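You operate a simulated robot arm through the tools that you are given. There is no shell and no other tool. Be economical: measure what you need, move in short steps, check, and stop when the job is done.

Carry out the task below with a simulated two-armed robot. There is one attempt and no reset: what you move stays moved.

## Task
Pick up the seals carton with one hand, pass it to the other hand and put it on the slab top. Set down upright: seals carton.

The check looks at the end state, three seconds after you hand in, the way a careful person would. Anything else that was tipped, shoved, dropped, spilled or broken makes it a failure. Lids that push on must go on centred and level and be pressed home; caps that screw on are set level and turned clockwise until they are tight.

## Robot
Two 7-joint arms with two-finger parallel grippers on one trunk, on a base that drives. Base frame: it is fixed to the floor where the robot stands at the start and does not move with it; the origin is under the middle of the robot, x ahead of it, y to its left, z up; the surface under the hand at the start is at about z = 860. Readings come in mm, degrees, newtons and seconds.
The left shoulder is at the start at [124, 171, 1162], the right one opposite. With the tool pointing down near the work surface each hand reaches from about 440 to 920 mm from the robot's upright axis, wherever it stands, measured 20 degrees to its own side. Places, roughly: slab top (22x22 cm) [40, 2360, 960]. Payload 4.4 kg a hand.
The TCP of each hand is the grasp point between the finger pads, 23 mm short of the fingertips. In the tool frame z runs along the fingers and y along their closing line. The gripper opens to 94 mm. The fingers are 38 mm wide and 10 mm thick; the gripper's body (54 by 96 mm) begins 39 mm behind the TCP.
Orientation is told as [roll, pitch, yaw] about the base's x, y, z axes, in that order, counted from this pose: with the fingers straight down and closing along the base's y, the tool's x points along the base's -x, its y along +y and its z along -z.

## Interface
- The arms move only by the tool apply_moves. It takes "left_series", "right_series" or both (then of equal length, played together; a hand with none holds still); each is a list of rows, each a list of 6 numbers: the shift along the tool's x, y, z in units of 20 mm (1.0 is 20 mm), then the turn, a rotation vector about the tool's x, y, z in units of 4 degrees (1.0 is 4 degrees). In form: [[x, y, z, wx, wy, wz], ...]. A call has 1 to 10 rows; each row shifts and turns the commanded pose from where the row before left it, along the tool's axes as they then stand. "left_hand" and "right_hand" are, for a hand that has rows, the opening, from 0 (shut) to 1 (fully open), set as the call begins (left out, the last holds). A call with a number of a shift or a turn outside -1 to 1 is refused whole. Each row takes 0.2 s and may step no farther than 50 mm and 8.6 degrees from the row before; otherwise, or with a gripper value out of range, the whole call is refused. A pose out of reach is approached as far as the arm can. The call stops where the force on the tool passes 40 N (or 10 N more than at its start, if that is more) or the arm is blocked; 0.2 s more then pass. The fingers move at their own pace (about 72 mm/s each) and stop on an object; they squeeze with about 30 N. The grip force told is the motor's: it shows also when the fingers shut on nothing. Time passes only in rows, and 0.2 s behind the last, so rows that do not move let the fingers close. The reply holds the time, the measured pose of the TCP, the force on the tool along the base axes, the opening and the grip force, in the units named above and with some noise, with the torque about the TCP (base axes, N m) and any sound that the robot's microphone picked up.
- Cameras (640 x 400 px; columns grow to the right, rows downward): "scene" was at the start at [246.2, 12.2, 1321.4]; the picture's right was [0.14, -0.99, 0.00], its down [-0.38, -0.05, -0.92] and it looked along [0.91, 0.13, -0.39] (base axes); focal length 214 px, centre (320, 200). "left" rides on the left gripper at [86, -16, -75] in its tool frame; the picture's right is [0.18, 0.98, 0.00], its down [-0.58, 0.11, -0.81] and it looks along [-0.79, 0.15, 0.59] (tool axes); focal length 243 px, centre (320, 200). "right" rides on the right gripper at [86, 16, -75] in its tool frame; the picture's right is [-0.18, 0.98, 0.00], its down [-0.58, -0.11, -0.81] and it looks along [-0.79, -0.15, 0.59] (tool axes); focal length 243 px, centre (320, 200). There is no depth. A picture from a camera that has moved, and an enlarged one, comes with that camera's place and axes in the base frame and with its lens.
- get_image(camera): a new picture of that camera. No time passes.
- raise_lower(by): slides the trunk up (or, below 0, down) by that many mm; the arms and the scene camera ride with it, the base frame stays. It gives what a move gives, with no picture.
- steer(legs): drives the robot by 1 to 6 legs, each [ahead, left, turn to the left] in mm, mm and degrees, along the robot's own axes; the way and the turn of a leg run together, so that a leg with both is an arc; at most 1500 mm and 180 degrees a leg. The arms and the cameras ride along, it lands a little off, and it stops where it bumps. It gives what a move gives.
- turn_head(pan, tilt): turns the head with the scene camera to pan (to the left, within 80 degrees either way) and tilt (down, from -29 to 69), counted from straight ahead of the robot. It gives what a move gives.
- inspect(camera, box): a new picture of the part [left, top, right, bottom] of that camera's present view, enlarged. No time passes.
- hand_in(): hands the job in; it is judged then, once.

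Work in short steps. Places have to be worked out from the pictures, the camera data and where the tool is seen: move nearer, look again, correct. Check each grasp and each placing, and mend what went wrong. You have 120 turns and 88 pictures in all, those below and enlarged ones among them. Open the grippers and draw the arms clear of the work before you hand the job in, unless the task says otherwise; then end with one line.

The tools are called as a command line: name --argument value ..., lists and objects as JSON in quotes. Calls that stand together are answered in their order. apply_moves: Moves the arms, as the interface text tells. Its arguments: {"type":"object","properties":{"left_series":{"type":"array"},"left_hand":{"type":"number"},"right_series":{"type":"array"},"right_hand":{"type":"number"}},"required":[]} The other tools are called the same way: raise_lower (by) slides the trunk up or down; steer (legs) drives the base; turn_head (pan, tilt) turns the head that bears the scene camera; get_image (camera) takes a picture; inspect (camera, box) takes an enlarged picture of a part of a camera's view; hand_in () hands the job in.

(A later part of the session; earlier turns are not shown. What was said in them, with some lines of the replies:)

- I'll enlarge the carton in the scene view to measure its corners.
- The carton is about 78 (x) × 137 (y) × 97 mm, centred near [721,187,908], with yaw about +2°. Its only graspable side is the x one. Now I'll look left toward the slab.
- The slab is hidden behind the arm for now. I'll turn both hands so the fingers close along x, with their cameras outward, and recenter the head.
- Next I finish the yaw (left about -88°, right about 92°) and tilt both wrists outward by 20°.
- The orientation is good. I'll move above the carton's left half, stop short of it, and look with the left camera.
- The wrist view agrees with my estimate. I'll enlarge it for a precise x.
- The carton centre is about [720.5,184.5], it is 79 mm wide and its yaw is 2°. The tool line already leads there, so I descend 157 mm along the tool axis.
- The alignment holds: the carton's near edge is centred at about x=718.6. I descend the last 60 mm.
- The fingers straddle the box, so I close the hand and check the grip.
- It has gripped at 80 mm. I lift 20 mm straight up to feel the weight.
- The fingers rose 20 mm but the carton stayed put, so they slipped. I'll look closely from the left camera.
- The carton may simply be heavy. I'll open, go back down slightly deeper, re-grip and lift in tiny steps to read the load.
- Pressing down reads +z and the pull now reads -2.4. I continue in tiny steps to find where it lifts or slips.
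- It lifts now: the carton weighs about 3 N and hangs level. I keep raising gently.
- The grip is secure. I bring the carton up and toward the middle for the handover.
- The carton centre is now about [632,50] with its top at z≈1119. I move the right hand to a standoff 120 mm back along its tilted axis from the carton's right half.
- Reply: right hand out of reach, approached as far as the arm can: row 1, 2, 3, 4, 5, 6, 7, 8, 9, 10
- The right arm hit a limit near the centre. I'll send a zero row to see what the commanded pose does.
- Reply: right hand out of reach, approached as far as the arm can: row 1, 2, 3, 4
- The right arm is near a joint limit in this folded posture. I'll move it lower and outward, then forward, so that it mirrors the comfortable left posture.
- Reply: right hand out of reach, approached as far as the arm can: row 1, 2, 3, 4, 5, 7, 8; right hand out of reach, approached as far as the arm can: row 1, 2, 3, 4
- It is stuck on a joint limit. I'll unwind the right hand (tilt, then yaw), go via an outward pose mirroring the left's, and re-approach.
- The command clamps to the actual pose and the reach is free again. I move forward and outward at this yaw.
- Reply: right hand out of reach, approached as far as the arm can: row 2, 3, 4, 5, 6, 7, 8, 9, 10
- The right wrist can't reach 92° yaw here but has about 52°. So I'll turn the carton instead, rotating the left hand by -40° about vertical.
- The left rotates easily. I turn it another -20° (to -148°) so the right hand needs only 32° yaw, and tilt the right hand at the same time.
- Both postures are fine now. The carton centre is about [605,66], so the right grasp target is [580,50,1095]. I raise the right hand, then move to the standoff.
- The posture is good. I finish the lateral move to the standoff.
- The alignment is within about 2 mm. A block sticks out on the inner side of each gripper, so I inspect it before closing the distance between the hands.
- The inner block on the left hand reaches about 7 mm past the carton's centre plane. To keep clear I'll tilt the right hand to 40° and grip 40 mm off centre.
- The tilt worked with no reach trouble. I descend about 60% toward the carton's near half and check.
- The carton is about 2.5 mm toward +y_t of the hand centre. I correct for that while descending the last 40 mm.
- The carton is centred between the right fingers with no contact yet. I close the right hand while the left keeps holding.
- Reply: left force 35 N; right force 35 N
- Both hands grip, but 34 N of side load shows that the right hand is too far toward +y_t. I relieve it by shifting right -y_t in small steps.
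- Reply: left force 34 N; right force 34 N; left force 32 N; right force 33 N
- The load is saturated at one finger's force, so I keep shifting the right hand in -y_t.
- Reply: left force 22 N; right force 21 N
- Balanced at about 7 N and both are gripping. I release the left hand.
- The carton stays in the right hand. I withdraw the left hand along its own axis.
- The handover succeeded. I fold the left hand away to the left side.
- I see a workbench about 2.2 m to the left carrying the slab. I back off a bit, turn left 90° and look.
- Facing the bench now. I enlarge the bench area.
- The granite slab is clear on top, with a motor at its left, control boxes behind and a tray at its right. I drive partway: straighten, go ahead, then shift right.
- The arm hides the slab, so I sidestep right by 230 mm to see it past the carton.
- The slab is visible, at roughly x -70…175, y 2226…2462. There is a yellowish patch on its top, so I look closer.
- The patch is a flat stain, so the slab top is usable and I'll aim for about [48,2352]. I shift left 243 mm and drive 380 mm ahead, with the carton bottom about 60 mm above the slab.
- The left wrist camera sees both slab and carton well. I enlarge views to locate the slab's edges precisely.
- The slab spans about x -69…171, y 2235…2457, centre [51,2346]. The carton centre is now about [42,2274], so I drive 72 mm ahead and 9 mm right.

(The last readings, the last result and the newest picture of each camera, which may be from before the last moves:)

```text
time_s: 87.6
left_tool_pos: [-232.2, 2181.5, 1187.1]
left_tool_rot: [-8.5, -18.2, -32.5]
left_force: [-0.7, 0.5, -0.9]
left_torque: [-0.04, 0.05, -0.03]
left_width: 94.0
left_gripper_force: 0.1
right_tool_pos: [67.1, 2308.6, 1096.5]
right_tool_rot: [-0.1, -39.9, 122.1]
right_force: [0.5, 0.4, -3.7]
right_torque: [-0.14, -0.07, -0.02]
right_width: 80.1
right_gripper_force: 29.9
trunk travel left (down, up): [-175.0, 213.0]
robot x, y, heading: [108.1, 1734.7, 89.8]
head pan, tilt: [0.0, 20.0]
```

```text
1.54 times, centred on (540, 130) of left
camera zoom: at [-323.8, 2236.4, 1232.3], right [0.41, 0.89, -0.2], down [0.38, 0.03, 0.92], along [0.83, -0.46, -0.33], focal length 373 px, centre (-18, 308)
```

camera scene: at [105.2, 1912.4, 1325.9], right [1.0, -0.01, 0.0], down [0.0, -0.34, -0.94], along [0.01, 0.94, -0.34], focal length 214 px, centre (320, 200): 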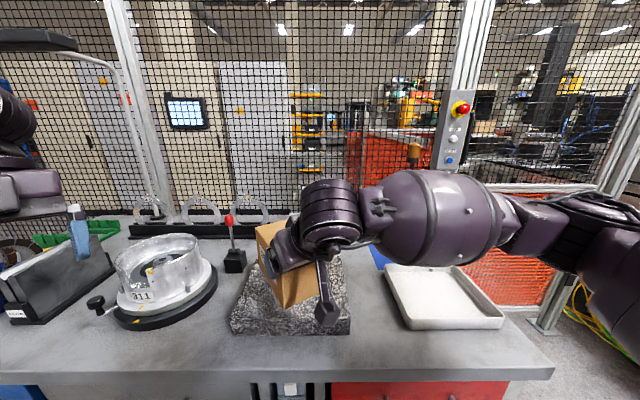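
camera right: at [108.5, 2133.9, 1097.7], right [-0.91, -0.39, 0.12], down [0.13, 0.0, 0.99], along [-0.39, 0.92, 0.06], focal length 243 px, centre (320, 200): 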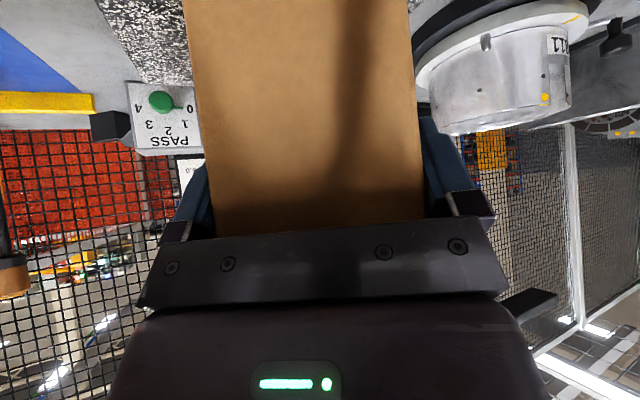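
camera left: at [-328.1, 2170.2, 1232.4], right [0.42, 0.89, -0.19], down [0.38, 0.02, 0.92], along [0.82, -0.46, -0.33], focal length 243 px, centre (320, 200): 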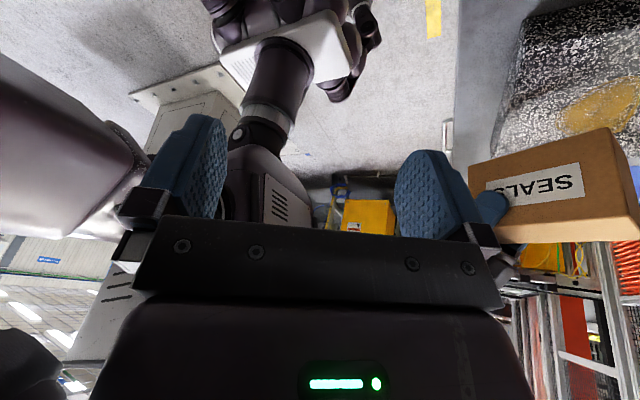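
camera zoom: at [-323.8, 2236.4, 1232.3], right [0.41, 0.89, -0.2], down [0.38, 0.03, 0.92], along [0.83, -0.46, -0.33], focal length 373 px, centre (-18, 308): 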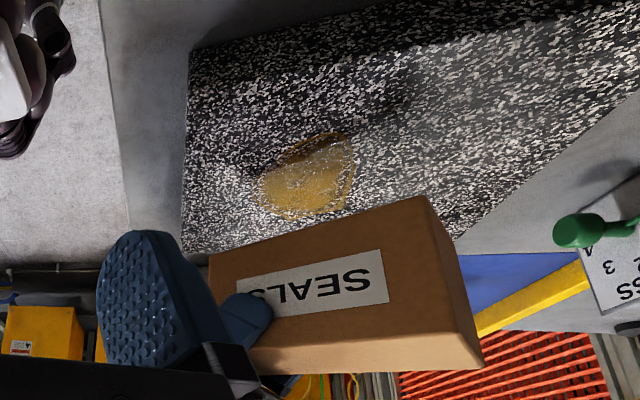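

The carton is above [46,2342], well inside the slab. I lower it 45 mm with the arm, then look.

apply_moves --right_series '[[0.32, 0, 0.383, 0, 0, 0], [0.32, 0, 0.383, 0, 0, 0], [0.32, 0, 0.383, 0, 0, 0], [0.32, 0, 0.383, 0, 0, 0], [0.16, 0, 0.19, 0, 0, 0]]'

get_image --camera "left"

inspect --camera "scene" --box '[210, 210, 370, 350]'

```text
time_s: 88.8
left_tool_pos: [-232.0, 2181.7, 1187.0]
left_tool_rot: [-8.5, -18.2, -32.5]
left_force: [0.2, -0.5, -1.3]
left_torque: [-0.03, -0.02, 0.01]
left_width: 94.1
left_gripper_force: 0.1
right_tool_pos: [66.2, 2306.9, 1051.9]
right_tool_rot: [0.0, -39.9, 122.0]
right_force: [1.1, 0.1, -3.1]
right_torque: [-0.1, -0.03, -0.01]
right_width: 80.2
right_gripper_force: 30.2
trunk travel left (down, up): [-175.0, 213.0]
robot x, y, heading: [113.7, 1739.0, 90.2]
head pan, tilt: [0.0, 20.0]
```

```text
28 pictures are left
camera left: at [-323.8, 2235.7, 1232.5], right [0.41, 0.89, -0.19], down [0.38, 0.03, 0.92], along [0.83, -0.46, -0.33], focal length 243 px, centre (320, 200)
```

left: 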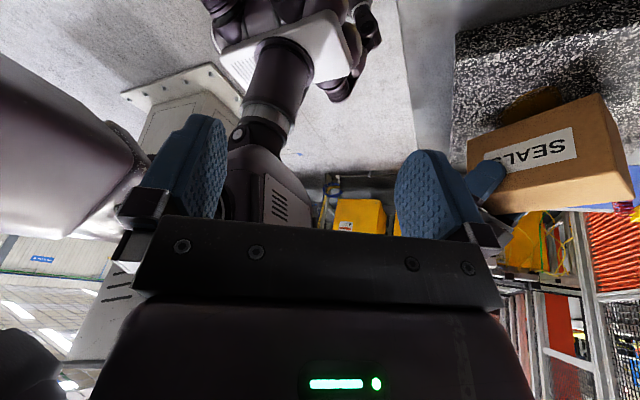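

```text
2.86 times, centred on (290, 280) of scene
camera zoom: at [112.0, 1982.2, 1325.9], right [1.0, 0.0, 0.0], down [0.0, -0.34, -0.94], along [0.0, 0.94, -0.34], focal length 613 px, centre (406, -29)
```

zoom: 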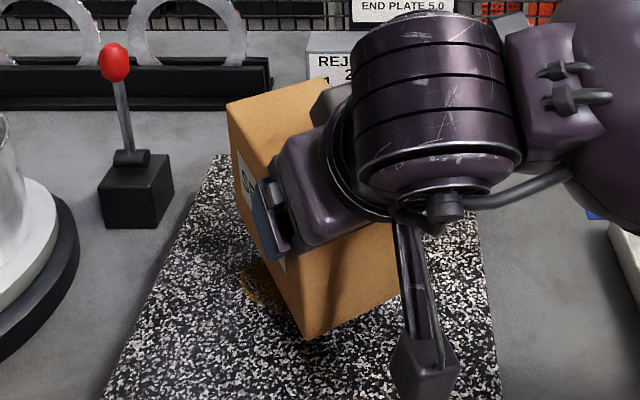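

Good. I lower further in fine steps until contact.

apply_moves --right_series '[[0.096, 0, 0.115, 0, 0, 0], [0.096, 0, 0.115, 0, 0, 0], [0.096, 0, 0.115, 0, 0, 0]]'

apply_moves --right_series '[[0.064, 0, 0.077, 0, 0, 0]]'

apply_moves --right_series '[[0.064, 0, 0.077, 0, 0, 0]]'

apply_moves --right_series '[[0.064, 0, 0.077, 0, 0, 0]]'

```text
time_s: 89.6
left_tool_pos: [-232.9, 2181.9, 1186.9]
left_tool_rot: [-8.5, -18.2, -32.5]
left_force: [0.3, 0.3, -0.6]
left_torque: [0.0, -0.02, -0.02]
left_width: 93.9
left_gripper_force: 0.1
right_tool_pos: [66.2, 2309.0, 1042.5]
right_tool_rot: [-0.1, -39.9, 122.1]
right_force: [0.1, -0.6, -3.1]
right_torque: [-0.13, -0.04, 0.0]
right_width: 79.8
right_gripper_force: 30.0
trunk travel left (down, up): [-175.0, 213.0]
robot x, y, heading: [110.9, 1735.5, 90.0]
head pan, tilt: [0.0, 20.0]
```

```text
time_s: 90.0
left_tool_pos: [-232.5, 2181.7, 1187.5]
left_tool_rot: [-8.4, -18.2, -32.5]
left_force: [0.0, 0.4, 0.5]
left_torque: [-0.02, 0.0, -0.01]
left_width: 93.9
left_gripper_force: 0.1
right_tool_pos: [66.4, 2308.7, 1041.0]
right_tool_rot: [0.0, -39.8, 122.2]
right_force: [-0.2, 0.3, -3.4]
right_torque: [-0.1, -0.1, 0.0]
right_width: 79.8
right_gripper_force: 30.3
trunk travel left (down, up): [-175.0, 213.0]
robot x, y, heading: [110.5, 1734.9, 90.1]
head pan, tilt: [0.0, 20.0]
```

```text
time_s: 90.4
left_tool_pos: [-233.1, 2181.5, 1187.0]
left_tool_rot: [-8.3, -18.2, -32.4]
left_force: [-0.2, 0.0, 1.0]
left_torque: [0.02, 0.0, 0.0]
left_width: 93.9
left_gripper_force: 0.1
right_tool_pos: [66.3, 2308.6, 1039.2]
right_tool_rot: [-0.1, -40.0, 122.1]
right_force: [-0.2, -0.4, -2.6]
right_torque: [-0.15, -0.09, -0.02]
right_width: 79.9
right_gripper_force: 29.9
trunk travel left (down, up): [-175.0, 213.0]
robot x, y, heading: [113.7, 1737.6, 90.0]
head pan, tilt: [0.0, 20.0]
```

```text
time_s: 90.8
left_tool_pos: [-232.1, 2181.3, 1187.1]
left_tool_rot: [-8.4, -18.2, -32.5]
left_force: [-0.2, 0.4, -1.4]
left_torque: [0.02, 0.01, 0.01]
left_width: 94.0
left_gripper_force: 0.0
right_tool_pos: [64.7, 2309.6, 1037.4]
right_tool_rot: [0.0, -39.9, 122.2]
right_force: [0.0, 0.6, -3.0]
right_torque: [-0.12, -0.02, 0.01]
right_width: 79.9
right_gripper_force: 29.9
trunk travel left (down, up): [-175.0, 213.0]
robot x, y, heading: [107.3, 1737.5, 90.2]
head pan, tilt: [0.0, 20.0]
```

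No contact yet at z=1037, so I continue.

apply_moves --right_series '[[0.064, 0, 0.077, 0, 0, 0]]'

apply_moves --right_series '[[0.064, 0, 0.077, 0, 0, 0]]'

apply_moves --right_series '[[0.064, 0, 0.077, 0, 0, 0]]'

inspect --camera "left" --box '[440, 0, 640, 260]'

```text
time_s: 91.2
left_tool_pos: [-232.3, 2181.4, 1186.6]
left_tool_rot: [-8.3, -18.2, -32.5]
left_force: [0.2, 0.9, 0.0]
left_torque: [0.01, 0.0, 0.01]
left_width: 94.1
left_gripper_force: 0.0
right_tool_pos: [67.1, 2308.6, 1035.0]
right_tool_rot: [0.0, -39.9, 122.1]
right_force: [0.6, -0.2, -2.9]
right_torque: [-0.11, -0.1, 0.0]
right_width: 79.6
right_gripper_force: 30.0
trunk travel left (down, up): [-175.0, 213.0]
robot x, y, heading: [111.1, 1733.8, 90.0]
head pan, tilt: [0.0, 20.0]
```

```text
time_s: 91.6
left_tool_pos: [-232.2, 2182.4, 1187.3]
left_tool_rot: [-8.4, -18.2, -32.5]
left_force: [-0.1, -0.2, 1.0]
left_torque: [-0.01, 0.01, 0.01]
left_width: 94.0
left_gripper_force: 0.0
right_tool_pos: [67.5, 2309.9, 1033.1]
right_tool_rot: [-0.1, -39.9, 122.1]
right_force: [0.1, -0.9, -3.4]
right_torque: [-0.14, -0.06, -0.02]
right_width: 79.6
right_gripper_force: 29.7
trunk travel left (down, up): [-175.0, 213.0]
robot x, y, heading: [113.1, 1739.2, 90.0]
head pan, tilt: [0.0, 20.0]
```

```text
time_s: 92.0
left_tool_pos: [-232.2, 2182.2, 1186.6]
left_tool_rot: [-8.3, -18.2, -32.5]
left_force: [0.2, -0.4, 0.1]
left_torque: [0.0, 0.0, 0.01]
left_width: 94.0
left_gripper_force: 0.0
right_tool_pos: [66.9, 2309.2, 1032.7]
right_tool_rot: [0.1, -39.9, 122.1]
right_force: [0.0, 0.7, -3.5]
right_torque: [-0.12, -0.07, 0.01]
right_width: 79.5
right_gripper_force: 30.0
trunk travel left (down, up): [-175.0, 213.0]
robot x, y, heading: [110.5, 1738.3, 90.2]
head pan, tilt: [0.0, 20.0]
```

```text
1.54 times, centred on (540, 130) of left
camera zoom: at [-323.8, 2235.8, 1232.4], right [0.41, 0.89, -0.19], down [0.38, 0.03, 0.92], along [0.83, -0.46, -0.33], focal length 373 px, centre (-18, 308)
```

zoom: 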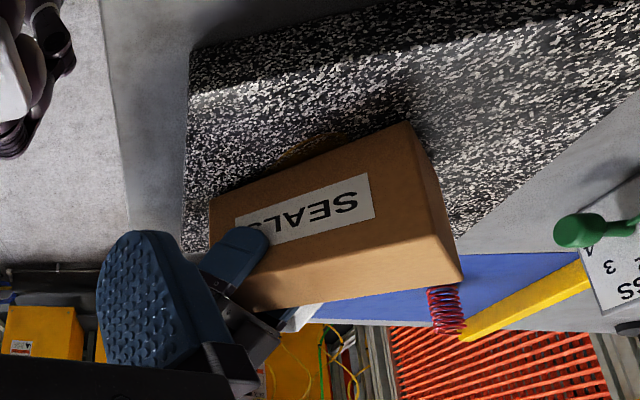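

The carton is close but still hanging (3 N). I continue in 2 mm steps.

apply_moves --right_series '[[0.064, 0, 0.077, 0, 0, 0]]'

apply_moves --right_series '[[0.064, 0, 0.077, 0, 0, 0]]'

apply_moves --right_series '[[0.064, 0, 0.077, 0, 0, 0]]'

apply_moves --right_series '[[0.064, 0, 0.077, 0, 0, 0]]'

```text
time_s: 92.4
left_tool_pos: [-232.1, 2182.3, 1186.4]
left_tool_rot: [-8.4, -18.3, -32.5]
left_force: [-0.4, -0.1, -0.9]
left_torque: [-0.06, 0.0, 0.05]
left_width: 94.1
left_gripper_force: 0.0
right_tool_pos: [67.3, 2309.0, 1028.3]
right_tool_rot: [0.0, -39.9, 122.1]
right_force: [0.4, -0.3, -3.8]
right_torque: [-0.12, -0.11, -0.04]
right_width: 80.0
right_gripper_force: 29.4
trunk travel left (down, up): [-175.0, 213.0]
robot x, y, heading: [112.0, 1738.6, 90.1]
head pan, tilt: [0.0, 20.0]
```

```text
time_s: 92.8
left_tool_pos: [-232.6, 2181.3, 1187.1]
left_tool_rot: [-8.4, -18.2, -32.5]
left_force: [-0.6, 0.5, 0.2]
left_torque: [-0.01, 0.04, 0.0]
left_width: 94.3
left_gripper_force: 0.0
right_tool_pos: [66.7, 2309.1, 1026.8]
right_tool_rot: [0.1, -39.9, 122.1]
right_force: [-0.2, -0.4, -3.9]
right_torque: [-0.12, -0.11, 0.0]
right_width: 80.1
right_gripper_force: 29.9
trunk travel left (down, up): [-175.0, 213.0]
robot x, y, heading: [110.7, 1738.5, 90.2]
head pan, tilt: [0.0, 20.0]
```

```text
time_s: 93.2
left_tool_pos: [-232.4, 2181.4, 1186.1]
left_tool_rot: [-8.4, -18.2, -32.5]
left_force: [0.1, 0.3, -0.6]
left_torque: [0.01, -0.01, 0.02]
left_width: 94.1
left_gripper_force: 0.0
right_tool_pos: [67.4, 2307.9, 1025.5]
right_tool_rot: [0.0, -39.9, 122.1]
right_force: [-0.2, -0.2, -2.5]
right_torque: [-0.04, -0.07, -0.05]
right_width: 79.8
right_gripper_force: 29.8
trunk travel left (down, up): [-175.0, 213.0]
robot x, y, heading: [109.6, 1735.3, 90.2]
head pan, tilt: [0.0, 20.0]
```

```text
time_s: 93.6
left_tool_pos: [-232.0, 2180.0, 1187.7]
left_tool_rot: [-8.4, -18.2, -32.5]
left_force: [0.3, 0.3, 0.4]
left_torque: [0.01, 0.05, 0.01]
left_width: 94.0
left_gripper_force: 0.0
right_tool_pos: [66.2, 2309.3, 1024.0]
right_tool_rot: [0.0, -40.1, 122.1]
right_force: [0.3, 1.0, 4.5]
right_torque: [-0.04, -0.09, 0.05]
right_width: 79.7
right_gripper_force: 29.6
trunk travel left (down, up): [-175.0, 213.0]
robot x, y, heading: [109.9, 1734.5, 90.3]
head pan, tilt: [0.0, 20.0]
```

Contact: the force flipped to +4.5 N at z=1024. I check that the carton is flat before releasing.

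inspect --camera "left" --box '[480, 60, 640, 220]'

inspect --camera "scene" --box '[210, 210, 370, 370]'

```text
2.50 times, centred on (560, 140) of left
camera zoom: at [-323.7, 2235.2, 1233.2], right [0.41, 0.89, -0.19], down [0.38, 0.02, 0.92], along [0.83, -0.46, -0.33], focal length 606 px, centre (-280, 350)
```

zoom: 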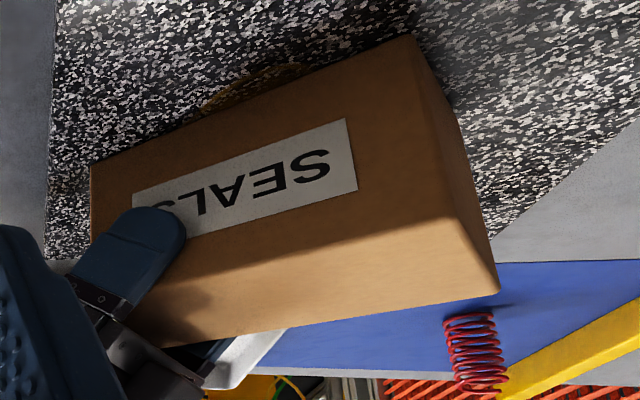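

```text
2.50 times, centred on (290, 290) of scene
camera zoom: at [112.2, 1981.7, 1326.3], right [1.0, 0.0, 0.0], down [0.0, -0.34, -0.94], along [0.0, 0.94, -0.34], focal length 536 px, centre (395, -25)
```

zoom: 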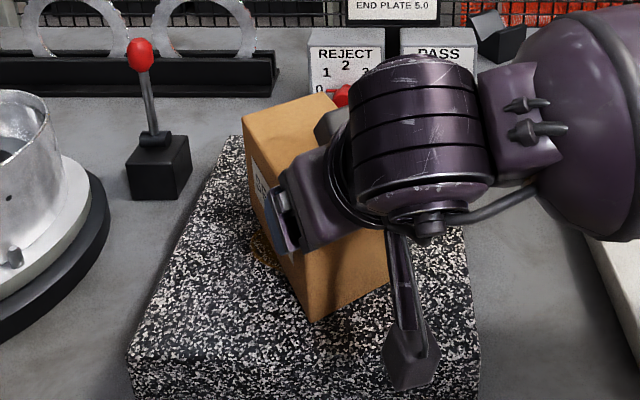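

It is flat and well inside the slab. I open the right hand.

apply_moves --right_series '[[0, 0, 0, 0, 0, 0], [0, 0, 0, 0, 0, 0], [0, 0, 0, 0, 0, 0]]' --right_hand 1

get_image --camera "right"

```text
time_s: 94.4
left_tool_pos: [-233.0, 2180.3, 1186.1]
left_tool_rot: [-8.4, -18.2, -32.5]
left_force: [0.9, 0.8, -0.4]
left_torque: [0.01, 0.01, 0.01]
left_width: 94.2
left_gripper_force: 0.0
right_tool_pos: [65.3, 2309.3, 1022.2]
right_tool_rot: [0.0, -39.9, 122.0]
right_force: [0.0, 0.8, 0.7]
right_torque: [0.01, 0.02, -0.01]
right_width: 93.9
right_gripper_force: 0.1
trunk travel left (down, up): [-175.0, 213.0]
robot x, y, heading: [110.1, 1736.9, 90.1]
head pan, tilt: [0.0, 20.0]
```

```text
23 pictures are left
camera right: at [113.3, 2204.0, 1024.3], right [-0.91, -0.4, 0.12], down [0.13, 0.0, 0.99], along [-0.4, 0.92, 0.06], focal length 243 px, centre (320, 200)
```

right: 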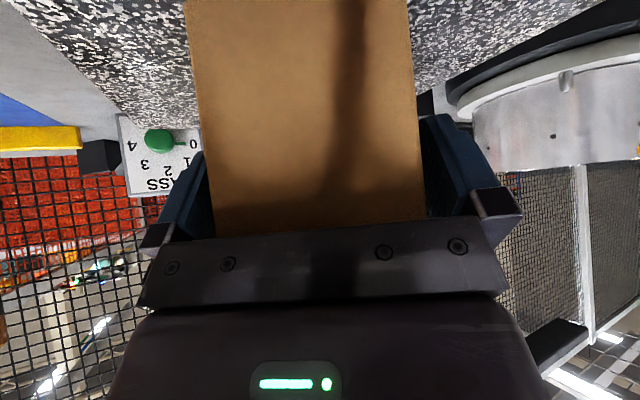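

Released cleanly. I withdraw along the tool axis.

apply_moves --right_series '[[0, 0, -0.3, 0, 0, 0], [0, 0, -0.5, 0, 0, 0], [0, 0, -0.8, 0, 0, 0], [0, 0, -1, 0, 0, 0], [0, 0, -1, 0, 0, 0], [0, 0, -1, 0, 0, 0], [0, 0, -1, 0, 0, 0]]'

get_image --camera "scene"

get_image --camera "right"

```text
time_s: 96.0
left_tool_pos: [-232.4, 2180.6, 1187.9]
left_tool_rot: [-8.5, -18.2, -32.4]
left_force: [0.2, -0.9, -0.7]
left_torque: [0.01, -0.04, -0.05]
left_width: 94.1
left_gripper_force: 0.0
right_tool_pos: [104.3, 2248.9, 1108.9]
right_tool_rot: [0.0, -40.1, 122.1]
right_force: [0.3, -0.1, 0.1]
right_torque: [-0.01, 0.03, -0.02]
right_width: 93.9
right_gripper_force: 0.0
trunk travel left (down, up): [-175.0, 213.0]
robot x, y, heading: [109.1, 1739.7, 90.1]
head pan, tilt: [0.0, 20.0]
```

```text
22 pictures are left
camera scene: at [112.1, 1981.6, 1326.1], right [1.0, 0.0, 0.0], down [0.0, -0.34, -0.94], along [0.0, 0.94, -0.34], focal length 214 px, centre (320, 200)
```

scene: 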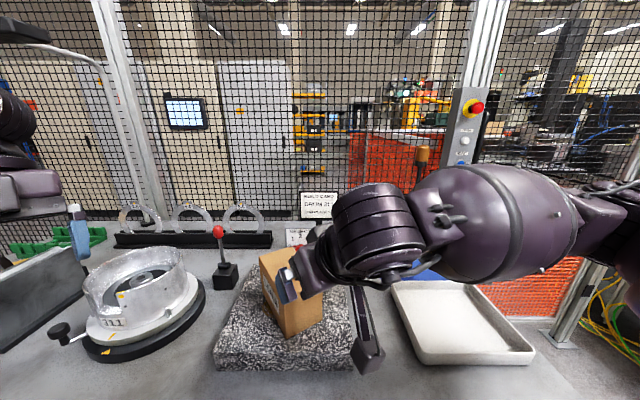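

```text
21 pictures are left
camera right: at [151.6, 2143.3, 1109.6], right [-0.91, -0.4, 0.12], down [0.13, 0.0, 0.99], along [-0.4, 0.92, 0.06], focal length 243 px, centre (320, 200)
```

right: 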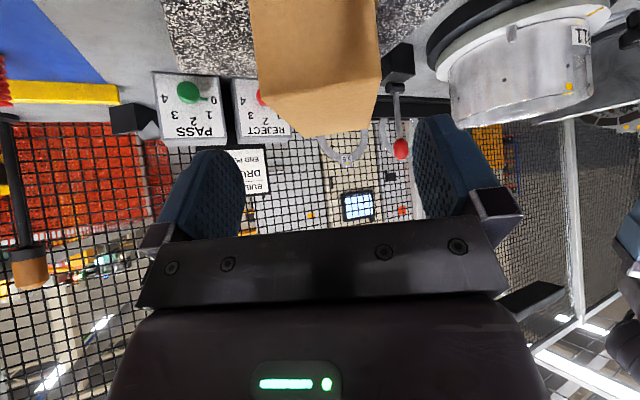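

The hand is clear of the carton. I back the robot straight away 400 mm and verify.

steer --legs '[[-400, 0, 0], [0, -150, 0]]'

get_image --camera "scene"

inspect --camera "scene" --box '[190, 140, 310, 240]'

```text
time_s: 100.0
left_tool_pos: [-90.0, 1773.1, 1187.2]
left_tool_rot: [-8.4, -18.2, -31.7]
left_force: [-0.5, 0.4, 1.1]
left_torque: [-0.03, 0.03, -0.02]
left_width: 94.2
left_gripper_force: 0.0
right_tool_pos: [245.9, 1844.2, 1108.4]
right_tool_rot: [0.0, -39.9, 122.8]
right_force: [0.7, 0.1, -0.2]
right_torque: [0.02, 0.0, 0.01]
right_width: 94.0
right_gripper_force: 0.1
trunk travel left (down, up): [-175.0, 213.0]
robot x, y, heading: [259.3, 1336.6, 90.8]
head pan, tilt: [0.0, 20.0]
```

```text
20 pictures are left
camera scene: at [256.5, 1578.3, 1326.0], right [1.0, 0.02, 0.0], down [0.01, -0.34, -0.94], along [-0.01, 0.94, -0.34], focal length 214 px, centre (320, 200)
```

scene: 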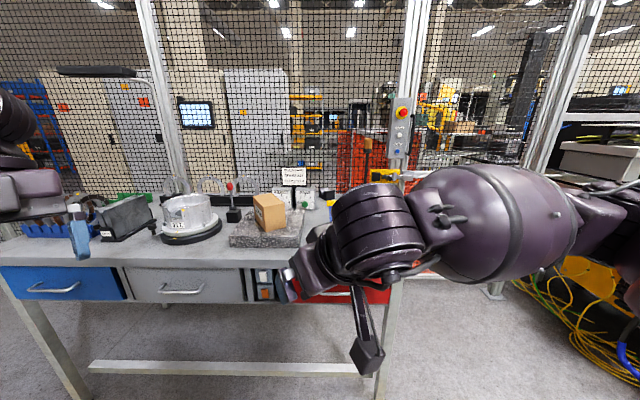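

```text
4.00 times, centred on (250, 190) of scene
camera zoom: at [256.5, 1578.3, 1326.0], right [1.0, 0.02, 0.0], down [0.01, -0.34, -0.94], along [-0.01, 0.94, -0.34], focal length 858 px, centre (600, 240)
```

zoom: 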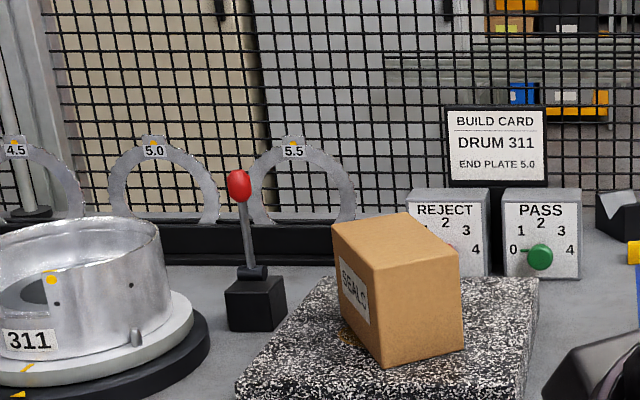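

The carton stands upright and fully on the slab. Nothing else was disturbed, both grippers are open and the arms are clear, so I hand in.

hand_in

```text
The job is handed in.
```

The seals carton was picked up with the left hand, passed to the right hand, and set down upright and fully on the slab top; the job is handed in.
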